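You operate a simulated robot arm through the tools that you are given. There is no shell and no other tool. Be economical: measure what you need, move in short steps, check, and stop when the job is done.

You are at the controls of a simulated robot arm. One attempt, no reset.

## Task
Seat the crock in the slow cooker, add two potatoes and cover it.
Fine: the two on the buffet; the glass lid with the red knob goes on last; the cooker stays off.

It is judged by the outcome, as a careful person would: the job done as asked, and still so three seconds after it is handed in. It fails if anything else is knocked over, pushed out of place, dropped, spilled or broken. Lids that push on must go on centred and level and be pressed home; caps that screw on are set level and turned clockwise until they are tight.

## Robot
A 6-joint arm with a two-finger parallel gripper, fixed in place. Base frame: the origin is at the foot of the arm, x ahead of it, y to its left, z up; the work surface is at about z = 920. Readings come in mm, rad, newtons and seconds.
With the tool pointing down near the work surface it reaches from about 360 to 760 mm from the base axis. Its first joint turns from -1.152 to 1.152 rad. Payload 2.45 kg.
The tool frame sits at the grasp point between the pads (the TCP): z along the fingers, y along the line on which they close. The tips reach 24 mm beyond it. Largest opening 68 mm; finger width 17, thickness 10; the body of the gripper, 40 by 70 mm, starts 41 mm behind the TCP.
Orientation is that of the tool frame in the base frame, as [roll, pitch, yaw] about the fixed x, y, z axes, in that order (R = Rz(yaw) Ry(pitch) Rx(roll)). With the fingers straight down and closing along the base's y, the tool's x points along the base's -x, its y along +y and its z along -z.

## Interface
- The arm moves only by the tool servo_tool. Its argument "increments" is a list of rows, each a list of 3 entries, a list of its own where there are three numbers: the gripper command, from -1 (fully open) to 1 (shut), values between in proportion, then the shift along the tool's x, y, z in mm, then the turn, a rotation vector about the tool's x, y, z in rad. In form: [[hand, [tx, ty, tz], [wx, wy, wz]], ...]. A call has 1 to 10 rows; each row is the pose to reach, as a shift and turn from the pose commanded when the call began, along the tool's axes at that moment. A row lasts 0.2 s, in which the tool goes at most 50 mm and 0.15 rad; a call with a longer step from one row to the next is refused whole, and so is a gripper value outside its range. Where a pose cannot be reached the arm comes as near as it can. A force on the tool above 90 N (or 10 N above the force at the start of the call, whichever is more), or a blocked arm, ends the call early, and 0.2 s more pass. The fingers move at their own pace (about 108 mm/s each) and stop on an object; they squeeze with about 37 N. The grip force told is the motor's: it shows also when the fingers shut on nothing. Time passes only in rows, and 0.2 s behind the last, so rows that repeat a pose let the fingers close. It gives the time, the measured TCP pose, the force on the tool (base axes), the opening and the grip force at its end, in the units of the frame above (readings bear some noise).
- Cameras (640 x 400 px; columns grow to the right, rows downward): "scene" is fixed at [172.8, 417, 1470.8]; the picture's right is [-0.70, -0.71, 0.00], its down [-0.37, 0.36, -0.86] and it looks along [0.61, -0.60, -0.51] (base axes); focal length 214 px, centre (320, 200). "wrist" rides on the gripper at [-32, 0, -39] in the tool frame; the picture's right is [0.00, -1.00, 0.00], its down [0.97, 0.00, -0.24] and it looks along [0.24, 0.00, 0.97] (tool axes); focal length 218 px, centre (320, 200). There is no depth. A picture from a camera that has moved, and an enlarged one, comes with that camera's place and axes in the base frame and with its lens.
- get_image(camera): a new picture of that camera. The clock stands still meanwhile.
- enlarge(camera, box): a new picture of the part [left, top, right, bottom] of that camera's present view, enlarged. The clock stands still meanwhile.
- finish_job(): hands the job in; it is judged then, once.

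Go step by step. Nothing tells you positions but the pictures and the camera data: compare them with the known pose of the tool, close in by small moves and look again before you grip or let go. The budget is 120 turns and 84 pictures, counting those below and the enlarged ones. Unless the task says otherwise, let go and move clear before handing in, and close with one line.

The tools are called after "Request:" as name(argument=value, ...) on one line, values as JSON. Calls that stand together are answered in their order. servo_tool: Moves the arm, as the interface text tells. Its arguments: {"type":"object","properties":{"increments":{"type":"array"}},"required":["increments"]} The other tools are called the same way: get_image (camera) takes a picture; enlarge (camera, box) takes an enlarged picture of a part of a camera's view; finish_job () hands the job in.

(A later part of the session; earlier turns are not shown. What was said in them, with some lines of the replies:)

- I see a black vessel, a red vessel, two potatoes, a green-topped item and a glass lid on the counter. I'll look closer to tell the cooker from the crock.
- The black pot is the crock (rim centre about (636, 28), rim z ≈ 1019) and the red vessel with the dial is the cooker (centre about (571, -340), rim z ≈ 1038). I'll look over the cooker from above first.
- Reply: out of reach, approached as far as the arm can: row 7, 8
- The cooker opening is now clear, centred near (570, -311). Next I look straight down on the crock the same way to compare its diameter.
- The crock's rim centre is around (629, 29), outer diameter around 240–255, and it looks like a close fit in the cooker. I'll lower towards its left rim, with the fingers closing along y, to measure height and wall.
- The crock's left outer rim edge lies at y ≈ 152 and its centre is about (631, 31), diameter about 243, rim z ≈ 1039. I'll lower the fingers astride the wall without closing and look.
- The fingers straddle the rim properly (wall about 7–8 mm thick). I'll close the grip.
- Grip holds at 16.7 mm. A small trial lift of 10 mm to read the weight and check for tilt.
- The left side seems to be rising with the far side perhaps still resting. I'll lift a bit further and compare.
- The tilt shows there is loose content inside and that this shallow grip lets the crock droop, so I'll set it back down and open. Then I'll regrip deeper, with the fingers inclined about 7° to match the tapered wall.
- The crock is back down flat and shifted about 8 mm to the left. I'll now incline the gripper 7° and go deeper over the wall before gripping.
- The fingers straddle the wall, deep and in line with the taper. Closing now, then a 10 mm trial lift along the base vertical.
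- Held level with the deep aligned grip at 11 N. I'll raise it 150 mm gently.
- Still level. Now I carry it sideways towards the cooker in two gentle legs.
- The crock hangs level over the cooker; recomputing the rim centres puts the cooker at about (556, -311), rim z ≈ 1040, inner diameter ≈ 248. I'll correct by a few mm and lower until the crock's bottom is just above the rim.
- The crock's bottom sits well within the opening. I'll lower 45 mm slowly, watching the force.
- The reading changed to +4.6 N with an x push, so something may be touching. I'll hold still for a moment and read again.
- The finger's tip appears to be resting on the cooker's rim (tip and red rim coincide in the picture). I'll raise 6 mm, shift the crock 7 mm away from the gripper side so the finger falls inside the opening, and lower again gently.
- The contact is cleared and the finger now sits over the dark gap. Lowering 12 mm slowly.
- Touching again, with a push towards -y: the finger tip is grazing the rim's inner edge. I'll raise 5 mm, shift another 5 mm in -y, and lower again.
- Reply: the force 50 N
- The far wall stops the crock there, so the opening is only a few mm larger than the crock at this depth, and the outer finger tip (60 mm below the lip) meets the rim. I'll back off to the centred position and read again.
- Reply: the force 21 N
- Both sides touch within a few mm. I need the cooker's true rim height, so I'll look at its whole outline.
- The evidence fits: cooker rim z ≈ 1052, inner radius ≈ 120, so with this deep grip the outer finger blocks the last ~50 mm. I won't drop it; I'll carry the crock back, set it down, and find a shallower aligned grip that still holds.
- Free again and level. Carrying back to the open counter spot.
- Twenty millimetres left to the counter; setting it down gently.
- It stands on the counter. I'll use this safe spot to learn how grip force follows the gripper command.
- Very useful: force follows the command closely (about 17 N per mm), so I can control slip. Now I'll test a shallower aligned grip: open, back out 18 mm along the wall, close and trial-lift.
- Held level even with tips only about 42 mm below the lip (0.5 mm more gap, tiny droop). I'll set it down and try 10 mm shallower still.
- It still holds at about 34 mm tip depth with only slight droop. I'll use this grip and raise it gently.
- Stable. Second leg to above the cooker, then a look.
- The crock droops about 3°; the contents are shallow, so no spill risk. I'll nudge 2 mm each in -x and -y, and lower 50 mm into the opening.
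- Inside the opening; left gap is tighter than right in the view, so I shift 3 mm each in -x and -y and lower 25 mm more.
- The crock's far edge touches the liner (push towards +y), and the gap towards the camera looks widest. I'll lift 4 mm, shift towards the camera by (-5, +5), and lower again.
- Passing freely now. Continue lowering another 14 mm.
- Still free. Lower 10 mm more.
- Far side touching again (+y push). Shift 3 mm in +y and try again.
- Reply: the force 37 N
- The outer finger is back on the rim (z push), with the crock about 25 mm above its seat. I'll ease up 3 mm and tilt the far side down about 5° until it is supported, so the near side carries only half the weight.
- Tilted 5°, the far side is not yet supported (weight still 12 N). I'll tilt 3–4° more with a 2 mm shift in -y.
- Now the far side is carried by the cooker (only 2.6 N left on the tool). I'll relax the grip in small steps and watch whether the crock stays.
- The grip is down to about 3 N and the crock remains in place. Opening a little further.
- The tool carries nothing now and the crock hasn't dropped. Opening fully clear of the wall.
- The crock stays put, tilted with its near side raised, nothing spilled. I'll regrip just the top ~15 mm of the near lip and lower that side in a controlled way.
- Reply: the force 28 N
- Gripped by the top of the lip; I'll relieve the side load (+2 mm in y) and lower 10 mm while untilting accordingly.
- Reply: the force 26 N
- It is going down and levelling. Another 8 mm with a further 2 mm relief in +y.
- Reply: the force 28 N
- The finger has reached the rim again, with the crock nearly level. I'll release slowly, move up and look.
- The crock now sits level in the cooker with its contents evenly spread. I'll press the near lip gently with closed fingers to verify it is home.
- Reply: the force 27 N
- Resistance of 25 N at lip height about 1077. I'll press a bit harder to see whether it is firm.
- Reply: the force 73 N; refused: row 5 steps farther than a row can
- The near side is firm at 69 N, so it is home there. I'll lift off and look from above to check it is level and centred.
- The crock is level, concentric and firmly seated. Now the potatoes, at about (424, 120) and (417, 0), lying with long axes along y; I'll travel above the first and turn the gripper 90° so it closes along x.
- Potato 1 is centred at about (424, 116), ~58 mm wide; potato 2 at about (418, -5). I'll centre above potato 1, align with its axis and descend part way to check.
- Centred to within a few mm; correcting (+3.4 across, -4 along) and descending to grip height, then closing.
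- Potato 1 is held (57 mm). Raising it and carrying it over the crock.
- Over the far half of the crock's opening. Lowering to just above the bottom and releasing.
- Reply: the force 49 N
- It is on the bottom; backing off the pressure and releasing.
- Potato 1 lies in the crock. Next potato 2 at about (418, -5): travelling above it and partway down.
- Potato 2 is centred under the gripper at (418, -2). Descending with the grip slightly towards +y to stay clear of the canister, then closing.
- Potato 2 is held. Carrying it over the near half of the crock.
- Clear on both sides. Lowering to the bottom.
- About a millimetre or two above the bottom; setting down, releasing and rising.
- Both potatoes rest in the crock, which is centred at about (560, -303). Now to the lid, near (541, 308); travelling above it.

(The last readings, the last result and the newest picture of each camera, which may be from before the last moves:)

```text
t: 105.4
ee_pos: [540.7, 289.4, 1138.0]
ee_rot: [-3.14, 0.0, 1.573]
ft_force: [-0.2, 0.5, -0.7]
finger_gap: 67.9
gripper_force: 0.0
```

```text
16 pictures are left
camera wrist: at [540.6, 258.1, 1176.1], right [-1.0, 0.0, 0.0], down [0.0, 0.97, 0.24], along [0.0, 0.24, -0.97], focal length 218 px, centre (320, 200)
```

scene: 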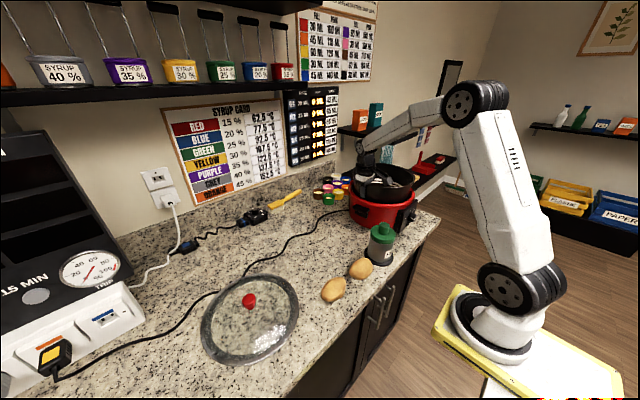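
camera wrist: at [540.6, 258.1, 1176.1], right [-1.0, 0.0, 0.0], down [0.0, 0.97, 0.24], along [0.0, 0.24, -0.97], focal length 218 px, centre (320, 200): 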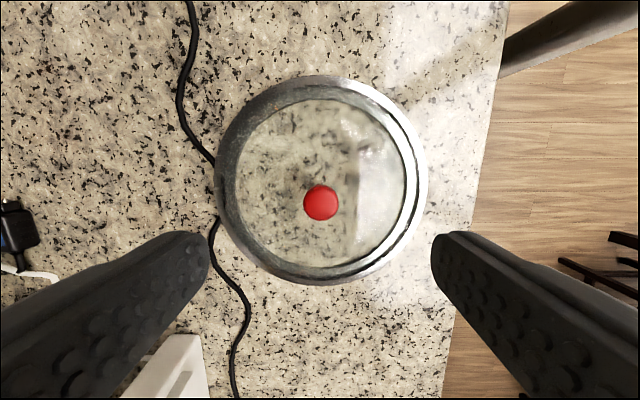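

The lid is centred at about (539, 311), 248 mm across, with the knob top at z ≈ 971. Lowering over the knob with a check before closing.

Request:
servo_tool(increments=[[-1, [10, -1, 40], [0, 0, 0]], [-1, [21, -1.7, 80], [0, 0, 0]], [-1, [21.4, -1.7, 115], [0, 0, 0]], [-1, [21.4, -1.7, 115], [0, 0, 0]]])

Request:
get_image(camera="wrist")

```text
t: 106.4
ee_pos: [536.4, 309.9, 1022.8]
ee_rot: [3.141, -0.001, 1.572]
ft_force: [0.0, 0.4, -0.1]
finger_gap: 67.9
gripper_force: 0.1
```

```text
15 pictures are left
camera wrist: at [536.0, 278.2, 1061.3], right [-1.0, 0.0, 0.0], down [0.0, 0.97, 0.24], along [0.0, 0.24, -0.97], focal length 218 px, centre (320, 200)
```

wrist: 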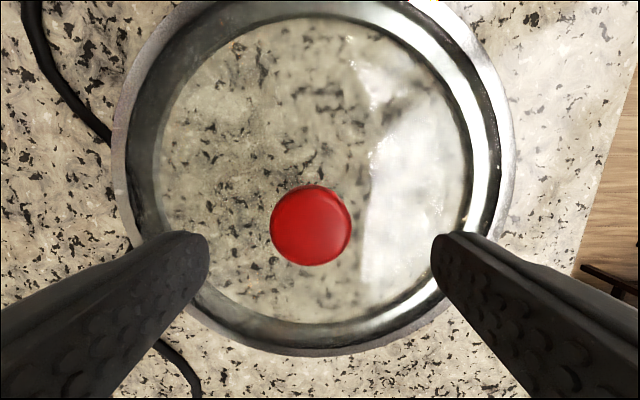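

Knob centre refined to (540, 311). Going down to z ≈ 967 and closing on it.

Request:
servo_tool(increments=[[-1, [1.2, 3.8, 20], [0, 0, 0]], [-1, [1.2, 3.8, 42], [0, 0, 0]], [-1, [1.2, 3.8, 56], [0, 0, 0]], [-1, [1.2, 3.8, 56], [0, 0, 0]]])

Request:
servo_tool(increments=[[0, [0, 0, 0], [0, 0, 0]], [1, [0, 0, 0], [0, 0, 0]], [1, [0, 0, 0], [0, 0, 0]]])

```text
t: 107.4
ee_pos: [541.1, 310.5, 974.0]
ee_rot: [3.139, -0.003, 1.571]
ft_force: [-17.1, -10.2, 54.3]
finger_gap: 68.1
gripper_force: 0.2
```

```text
t: 108.2
ee_pos: [547.2, 311.4, 974.6]
ee_rot: [3.123, -0.01, 1.572]
ft_force: [12.0, 4.9, 37.4]
finger_gap: 39.8
gripper_force: 36.6
```

The tips met the dome sooner than expected (z ≈ 950). I'll open, rise 10 mm to take the load off, and look.

Request:
servo_tool(increments=[[0.5, [0, 0, -6], [0, 0, 0]], [-0.5, [0, 0, -10], [0, 0, 0]], [-1, [0, 0, -14], [0, 0, 0]], [-1, [0, 0, -40], [0, 0, 0]], [-1, [0, 0, -56], [0, 0, 0]], [-1, [0, 0, -56], [0, 0, 0]]])

Request:
get_image(camera="wrist")

```text
t: 109.6
ee_pos: [541.8, 311.4, 1024.3]
ee_rot: [-3.141, 0.001, 1.574]
ft_force: [-0.3, -0.2, -0.5]
finger_gap: 67.9
gripper_force: 0.1
```

```text
14 pictures are left
camera wrist: at [541.6, 279.4, 1062.3], right [-1.0, 0.0, 0.0], down [0.0, 0.97, 0.24], along [0.0, 0.24, -0.97], focal length 218 px, centre (320, 200)
```

wrist: 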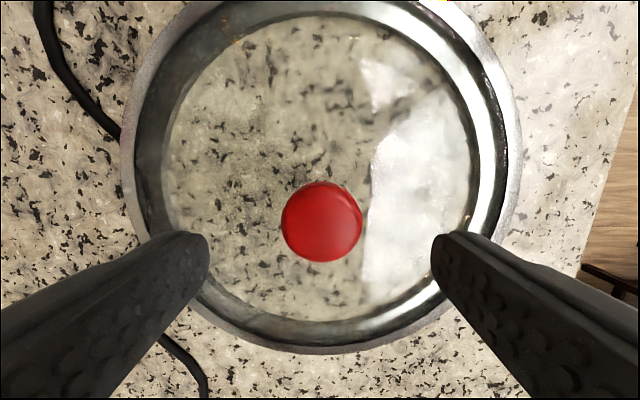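

The lid is undisturbed and the knob is right under the gripper. I'll stop higher this time (TCP z ≈ 979, tips just above the dome) and close.

Request:
servo_tool(increments=[[-1, [0, -0.5, 20], [0, 0, 0]], [-1, [0, -0.5, 38], [0, 0, 0]], [-1, [0, -0.5, 45], [0, 0, 0]], [-1, [0, -0.5, 45], [0, 0, 0]]])

Request:
servo_tool(increments=[[0, [0, 0, 0], [0, 0, 0]], [1, [0, 0, 0], [0, 0, 0]], [1, [0, 0, 0], [0, 0, 0]]])

```text
t: 110.6
ee_pos: [541.6, 311.4, 978.6]
ee_rot: [3.142, 0.001, 1.572]
ft_force: [-0.1, -1.2, 0.2]
finger_gap: 68.1
gripper_force: 0.0
```

```text
t: 111.4
ee_pos: [541.1, 311.3, 979.4]
ee_rot: [3.141, 0.0, 1.573]
ft_force: [-2.0, -0.5, 1.6]
finger_gap: 33.6
gripper_force: 36.4
```

Gripped the knob at 33.6 mm. Trial lift of 20 mm.

Request:
servo_tool(increments=[[1, [0, 0, -5], [0, 0, 0]], [1, [0, 0, -12], [0, 0, 0]], [1, [0, 0, -20], [0, 0, 0]], [1, [0, 0, -20], [0, 0, 0]]])

Request:
enlarge(camera="scene", box=[180, 230, 340, 370])

```text
t: 112.4
ee_pos: [541.8, 310.2, 1000.6]
ee_rot: [3.142, 0.0, 1.573]
ft_force: [-0.2, 0.7, -3.2]
finger_gap: 33.6
gripper_force: 37.1
```

```text
2.86 times, centred on (260, 300) of scene
camera zoom: at [172.9, 417.1, 1470.8], right [-0.7, -0.71, 0.0], down [-0.37, 0.36, -0.86], along [0.61, -0.6, -0.51], focal length 613 px, centre (491, -86)
```

zoom: 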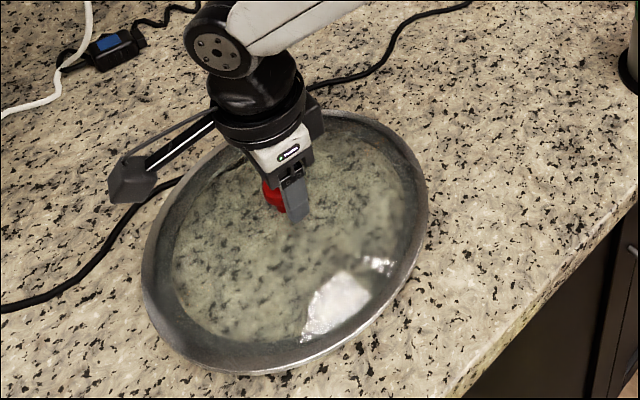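

The lid hangs level (3.2 N). Raising it and carrying it towards the cooker.

Request:
servo_tool(increments=[[1, [0, 0, -25], [0, 0, 0]], [1, [0, 0, -65], [0, 0, 0]], [1, [0, 0, -105], [0, 0, 0]], [1, [0, 0, -145], [0, 0, 0]], [1, [0, 0, -185], [0, 0, 0]], [1, [0, 0, -205], [0, 0, 0]]])

Request:
servo_tool(increments=[[1, [-12, 0, 0], [0, 0, 0]], [1, [-36, 1, 0], [0, 0, 0]], [1, [-70, 2, 0], [0, 0, 0]], [1, [-105, 3, 0], [0, 0, 0]], [1, [-140, 4, 0], [0, 0, 0]], [1, [-175, 5, 0], [0, 0, 0]], [1, [-210, 6, 0], [0, 0, 0]], [1, [-245, 7, 0], [0, 0, 0]], [1, [-280, 8, 0], [0, 0, 0]], [1, [-307, 9, 0], [0, 0, 0]]])

Request:
servo_tool(increments=[[1, [-12, 0, 0], [0, 0, 0]], [1, [-36, 1, 0], [0, 0, 0]], [1, [-70, 2, 0], [0, 0, 0]], [1, [-105, 3, 0], [0, 0, 0]], [1, [-140, 4, 0], [0, 0, 0]], [1, [-175, 5, 0], [0, 0, 0]], [1, [-210, 6, 0], [0, 0, 0]], [1, [-245, 7, 0], [0, 0, 0]], [1, [-280, 8, 0], [0, 0, 0]], [1, [-306, 9, 0], [0, 0, 0]]])

Request:
enlarge(camera="scene", box=[310, 130, 450, 225])

```text
t: 113.8
ee_pos: [541.4, 310.6, 1205.0]
ee_rot: [3.141, 0.001, 1.573]
ft_force: [-0.4, 0.4, -3.2]
finger_gap: 33.5
gripper_force: 36.9
```

```text
t: 116.0
ee_pos: [551.2, 3.6, 1202.7]
ee_rot: [-3.141, -0.003, 1.573]
ft_force: [-0.6, 0.3, -3.0]
finger_gap: 33.6
gripper_force: 37.4
```

```text
t: 118.2
ee_pos: [561.3, -303.4, 1201.8]
ee_rot: [-3.141, 0.0, 1.572]
ft_force: [-0.4, 0.1, -4.5]
finger_gap: 33.6
gripper_force: 37.1
```

```text
4.21 times, centred on (380, 178) of scene
camera zoom: at [172.9, 417.0, 1470.8], right [-0.7, -0.71, 0.0], down [-0.37, 0.36, -0.86], along [0.61, -0.6, -0.51], focal length 903 px, centre (67, 295)
```

zoom: 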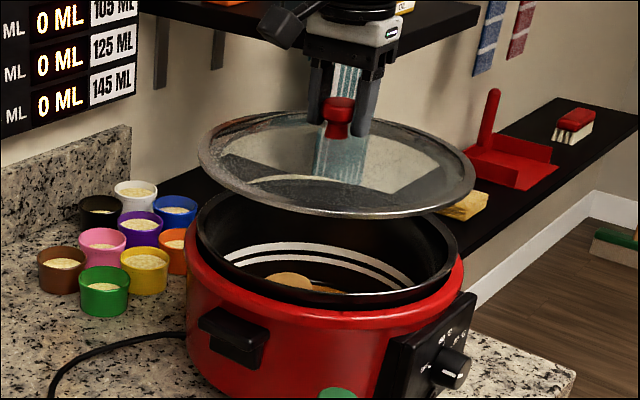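

The lid is above the crock and well aligned. Lowering 54 mm to just above the lip.

Request:
servo_tool(increments=[[1, [0, -1, 12], [0, 0, 0]], [1, [0, -1, 24], [0, 0, 0]], [1, [0, -1, 36], [0, 0, 0]], [1, [0, -1, 46], [0, 0, 0]], [1, [0, -1, 54], [0, 0, 0]], [1, [0, -1, 54], [0, 0, 0]]])

Request:
enlarge(camera="scene", box=[330, 150, 430, 215])

```text
t: 119.6
ee_pos: [558.6, -302.8, 1148.9]
ee_rot: [3.142, 0.0, 1.573]
ft_force: [0.6, -0.4, -3.6]
finger_gap: 33.3
gripper_force: 37.0
```

```text
6.15 times, centred on (380, 182) of scene
camera zoom: at [172.9, 417.0, 1470.8], right [-0.7, -0.71, 0.0], down [-0.37, 0.36, -0.86], along [0.61, -0.6, -0.51], focal length 1320 px, centre (-49, 308)
```

zoom: 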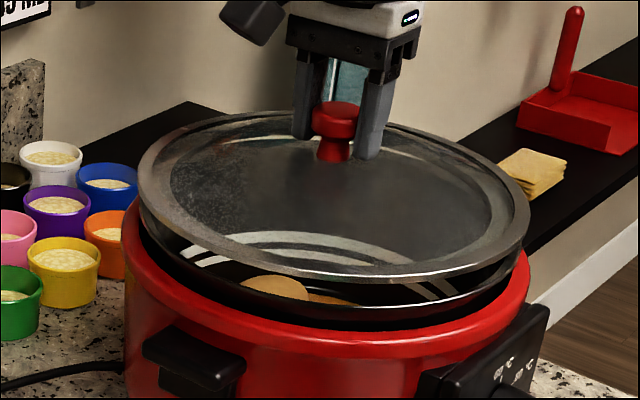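

Well aligned with a gap of about 12 mm. Lowering slowly until contact.

Request:
servo_tool(increments=[[1, [0, 0, 3], [0, 0, 0]], [1, [0, 0, 6], [0, 0, 0]], [1, [0, 0, 9], [0, 0, 0]], [1, [0, 0, 11], [0, 0, 0]], [1, [0, 0, 11], [0, 0, 0]]])

Request:
servo_tool(increments=[[1, [0, 0, 2], [0, 0, 0]], [1, [0, 0, 4], [0, 0, 0]], [1, [0, 0, 4], [0, 0, 0]]])

Request:
enlarge(camera="scene", box=[330, 150, 430, 215])

```text
t: 120.8
ee_pos: [558.9, -301.8, 1137.9]
ee_rot: [-3.141, 0.0, 1.572]
ft_force: [0.3, -0.1, -3.8]
finger_gap: 33.5
gripper_force: 37.2
```

```text
t: 121.6
ee_pos: [559.2, -301.8, 1135.1]
ee_rot: [3.141, -0.001, 1.573]
ft_force: [-0.2, -0.3, -4.1]
finger_gap: 33.3
gripper_force: 36.8
```

```text
6.15 times, centred on (380, 182) of scene
camera zoom: at [172.9, 417.0, 1470.8], right [-0.7, -0.71, 0.0], down [-0.37, 0.36, -0.86], along [0.61, -0.6, -0.51], focal length 1320 px, centre (-49, 308)
```

zoom: 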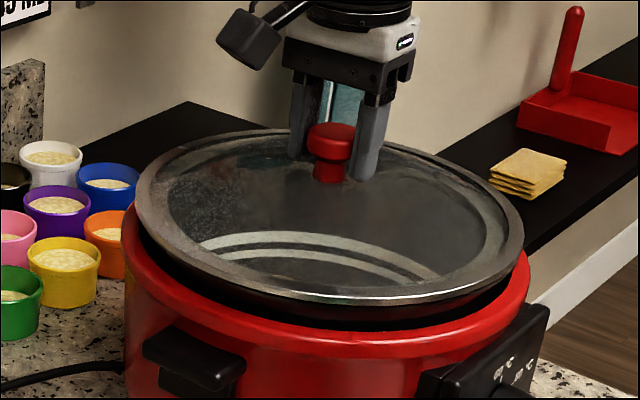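

Almost touching and centred. A tiny 1 mm correction and further lowering in small steps.

Request:
servo_tool(increments=[[1, [-1, 0.5, 1], [0, 0, 0]], [1, [-1, 0.5, 3], [0, 0, 0]], [1, [-1, 0.5, 5], [0, 0, 0]], [1, [-1, 0.5, 5], [0, 0, 0]]])

Request:
servo_tool(increments=[[1, [0, 0, 1.5], [0, 0, 0]], [1, [0, 0, 3], [0, 0, 0]], [1, [0, 0, 3], [0, 0, 0]]])

```text
t: 122.6
ee_pos: [559.4, -302.2, 1130.3]
ee_rot: [3.138, -0.001, 1.572]
ft_force: [-1.9, -0.4, 4.2]
finger_gap: 33.6
gripper_force: 36.7
```

```text
t: 123.4
ee_pos: [560.5, -302.7, 1128.3]
ee_rot: [3.136, 0.005, 1.571]
ft_force: [-3.1, 1.2, 23.7]
finger_gap: 33.6
gripper_force: 37.2
```

The lid has touched down (24 N). One look before releasing.

Request:
enlarge(camera="scene", box=[330, 150, 430, 215])

```text
6.15 times, centred on (380, 182) of scene
camera zoom: at [172.3, 417.3, 1470.8], right [-0.7, -0.71, 0.0], down [-0.37, 0.36, -0.86], along [0.61, -0.6, -0.51], focal length 1320 px, centre (-49, 308)
```

zoom: 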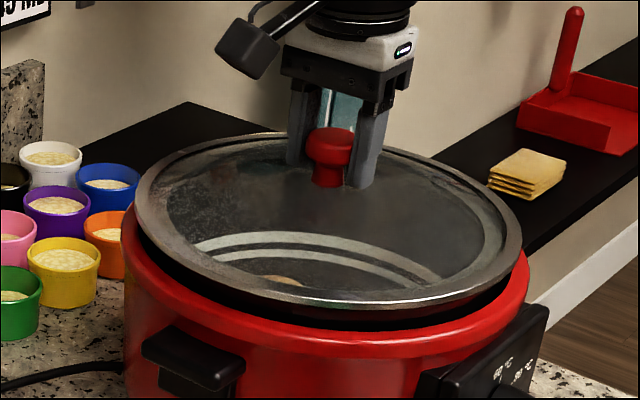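

Level and centred. Releasing the knob, rising, then pressing lightly on its top with closed fingers.

Request:
servo_tool(increments=[[1, [0, 0, -2.5], [0, 0, 0]], [0.2, [0, 0, -2.5], [0, 0, 0]], [-0.6, [0, 0, -2.5], [0, 0, 0]], [-0.6, [0, 0, -25], [0, 0, 0]], [-0.6, [0, 0, -55], [0, 0, 0]], [1, [0, 0, -55], [0, 0, 0]], [1, [0, 0, -55], [0, 0, 0]], [1, [0, 0, -30], [0, 0, 0]], [1, [0, 0, -22], [0, 0, 0]]])

Request:
servo_tool(increments=[[1, [0, 0, 3], [0, 0, 0]], [1, [0, 0, 6], [0, 0, 0]], [1, [0, 0, 9], [0, 0, 0]], [1, [0, 0, 9], [0, 0, 0]]])

```text
t: 125.4
ee_pos: [560.4, -305.0, 1156.3]
ee_rot: [3.129, 0.008, 1.573]
ft_force: [-9.3, 3.9, 42.6]
finger_gap: 0.0
gripper_force: 23.4
```

```text
t: 126.4
ee_pos: [561.4, -303.7, 1156.8]
ee_rot: [3.117, 0.016, 1.572]
ft_force: [-25.3, 11.4, 82.1]
finger_gap: 0.1
gripper_force: 23.5
```

Pressed firmly at up to 82 N with no movement, so the lid is home. Retreating upward and checking.

Request:
servo_tool(increments=[[1, [0, 0, -15], [0, 0, 0]], [1, [0, 0, -40], [0, 0, 0]], [1, [0, 0, -85], [0, 0, 0]], [1, [0, 0, -125], [0, 0, 0]], [1, [30, -30, -140], [0, 0, 0]], [1, [70, -50, -150], [0, 0, 0]], [0, [110, -60, -150], [0, 0, 0]], [-1, [150, -60, -150], [0, 0, 0]]])

Request:
enlarge(camera="scene", box=[330, 150, 430, 215])

Request:
get_image(camera="scene")

```text
t: 128.2
ee_pos: [498.9, -154.3, 1289.7]
ee_rot: [3.14, -0.001, 1.573]
ft_force: [-0.5, 0.3, -0.1]
finger_gap: 68.0
gripper_force: 0.0
```

```text
6.15 times, centred on (380, 182) of scene
camera zoom: at [172.8, 417.0, 1470.8], right [-0.7, -0.71, 0.0], down [-0.37, 0.36, -0.86], along [0.61, -0.6, -0.51], focal length 1320 px, centre (-49, 308)
```

zoom: 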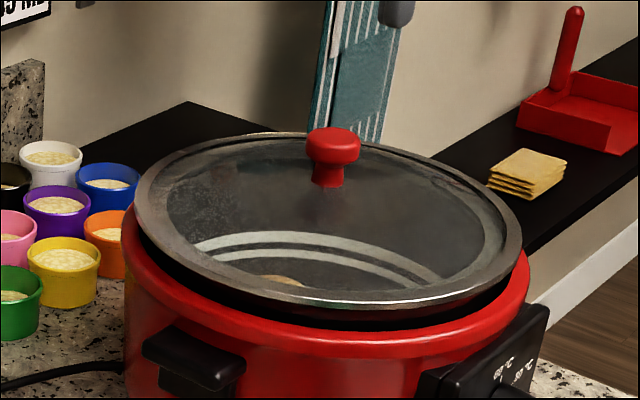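

```text
7 pictures are left
```

scene: 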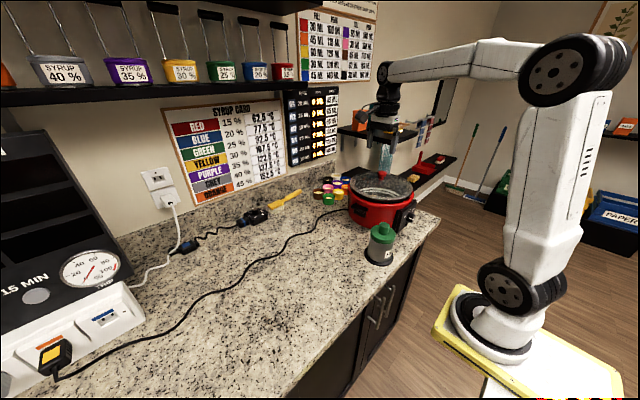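

Everything looks in place and the dial untouched. One overhead look to confirm the lid's centring.

Request:
servo_tool(increments=[[-1, [-40, 12, 0], [0, 0, 0]], [-1, [-80, 24, 0], [0, 0, 0]], [-1, [-120, 36, 0], [0, 0, 0]], [-1, [-160, 48, 0], [0, 0, 0]], [-1, [-180, 55, 0], [0, 0, 0]]])

Request:
get_image(camera="wrist")

```text
t: 129.4
ee_pos: [555.6, -334.2, 1290.1]
ee_rot: [-3.14, 0.0, 1.572]
ft_force: [0.2, -0.6, -0.9]
finger_gap: 68.2
gripper_force: 0.0
```

```text
6 pictures are left
camera wrist: at [556.4, -365.7, 1328.9], right [-1.0, 0.0, 0.0], down [0.0, 0.97, 0.24], along [0.0, 0.24, -0.97], focal length 218 px, centre (320, 200)
```

wrist: 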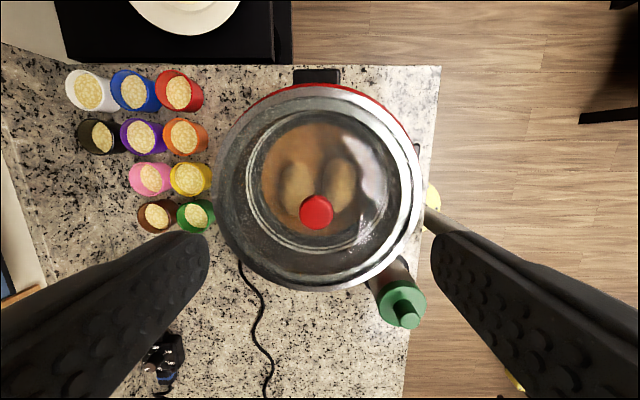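

The lid sits level and centred over the crock, both potatoes show through the glass, and the gripper is clear. Handing in.

Request:
finish_job()

```text
The job is handed in.
```

The crock is seated in the slow cooker with both potatoes in it. The glass lid is on, centred, level and pressed down firmly. The cooker is still off, and I saw nothing knocked over or spilled.
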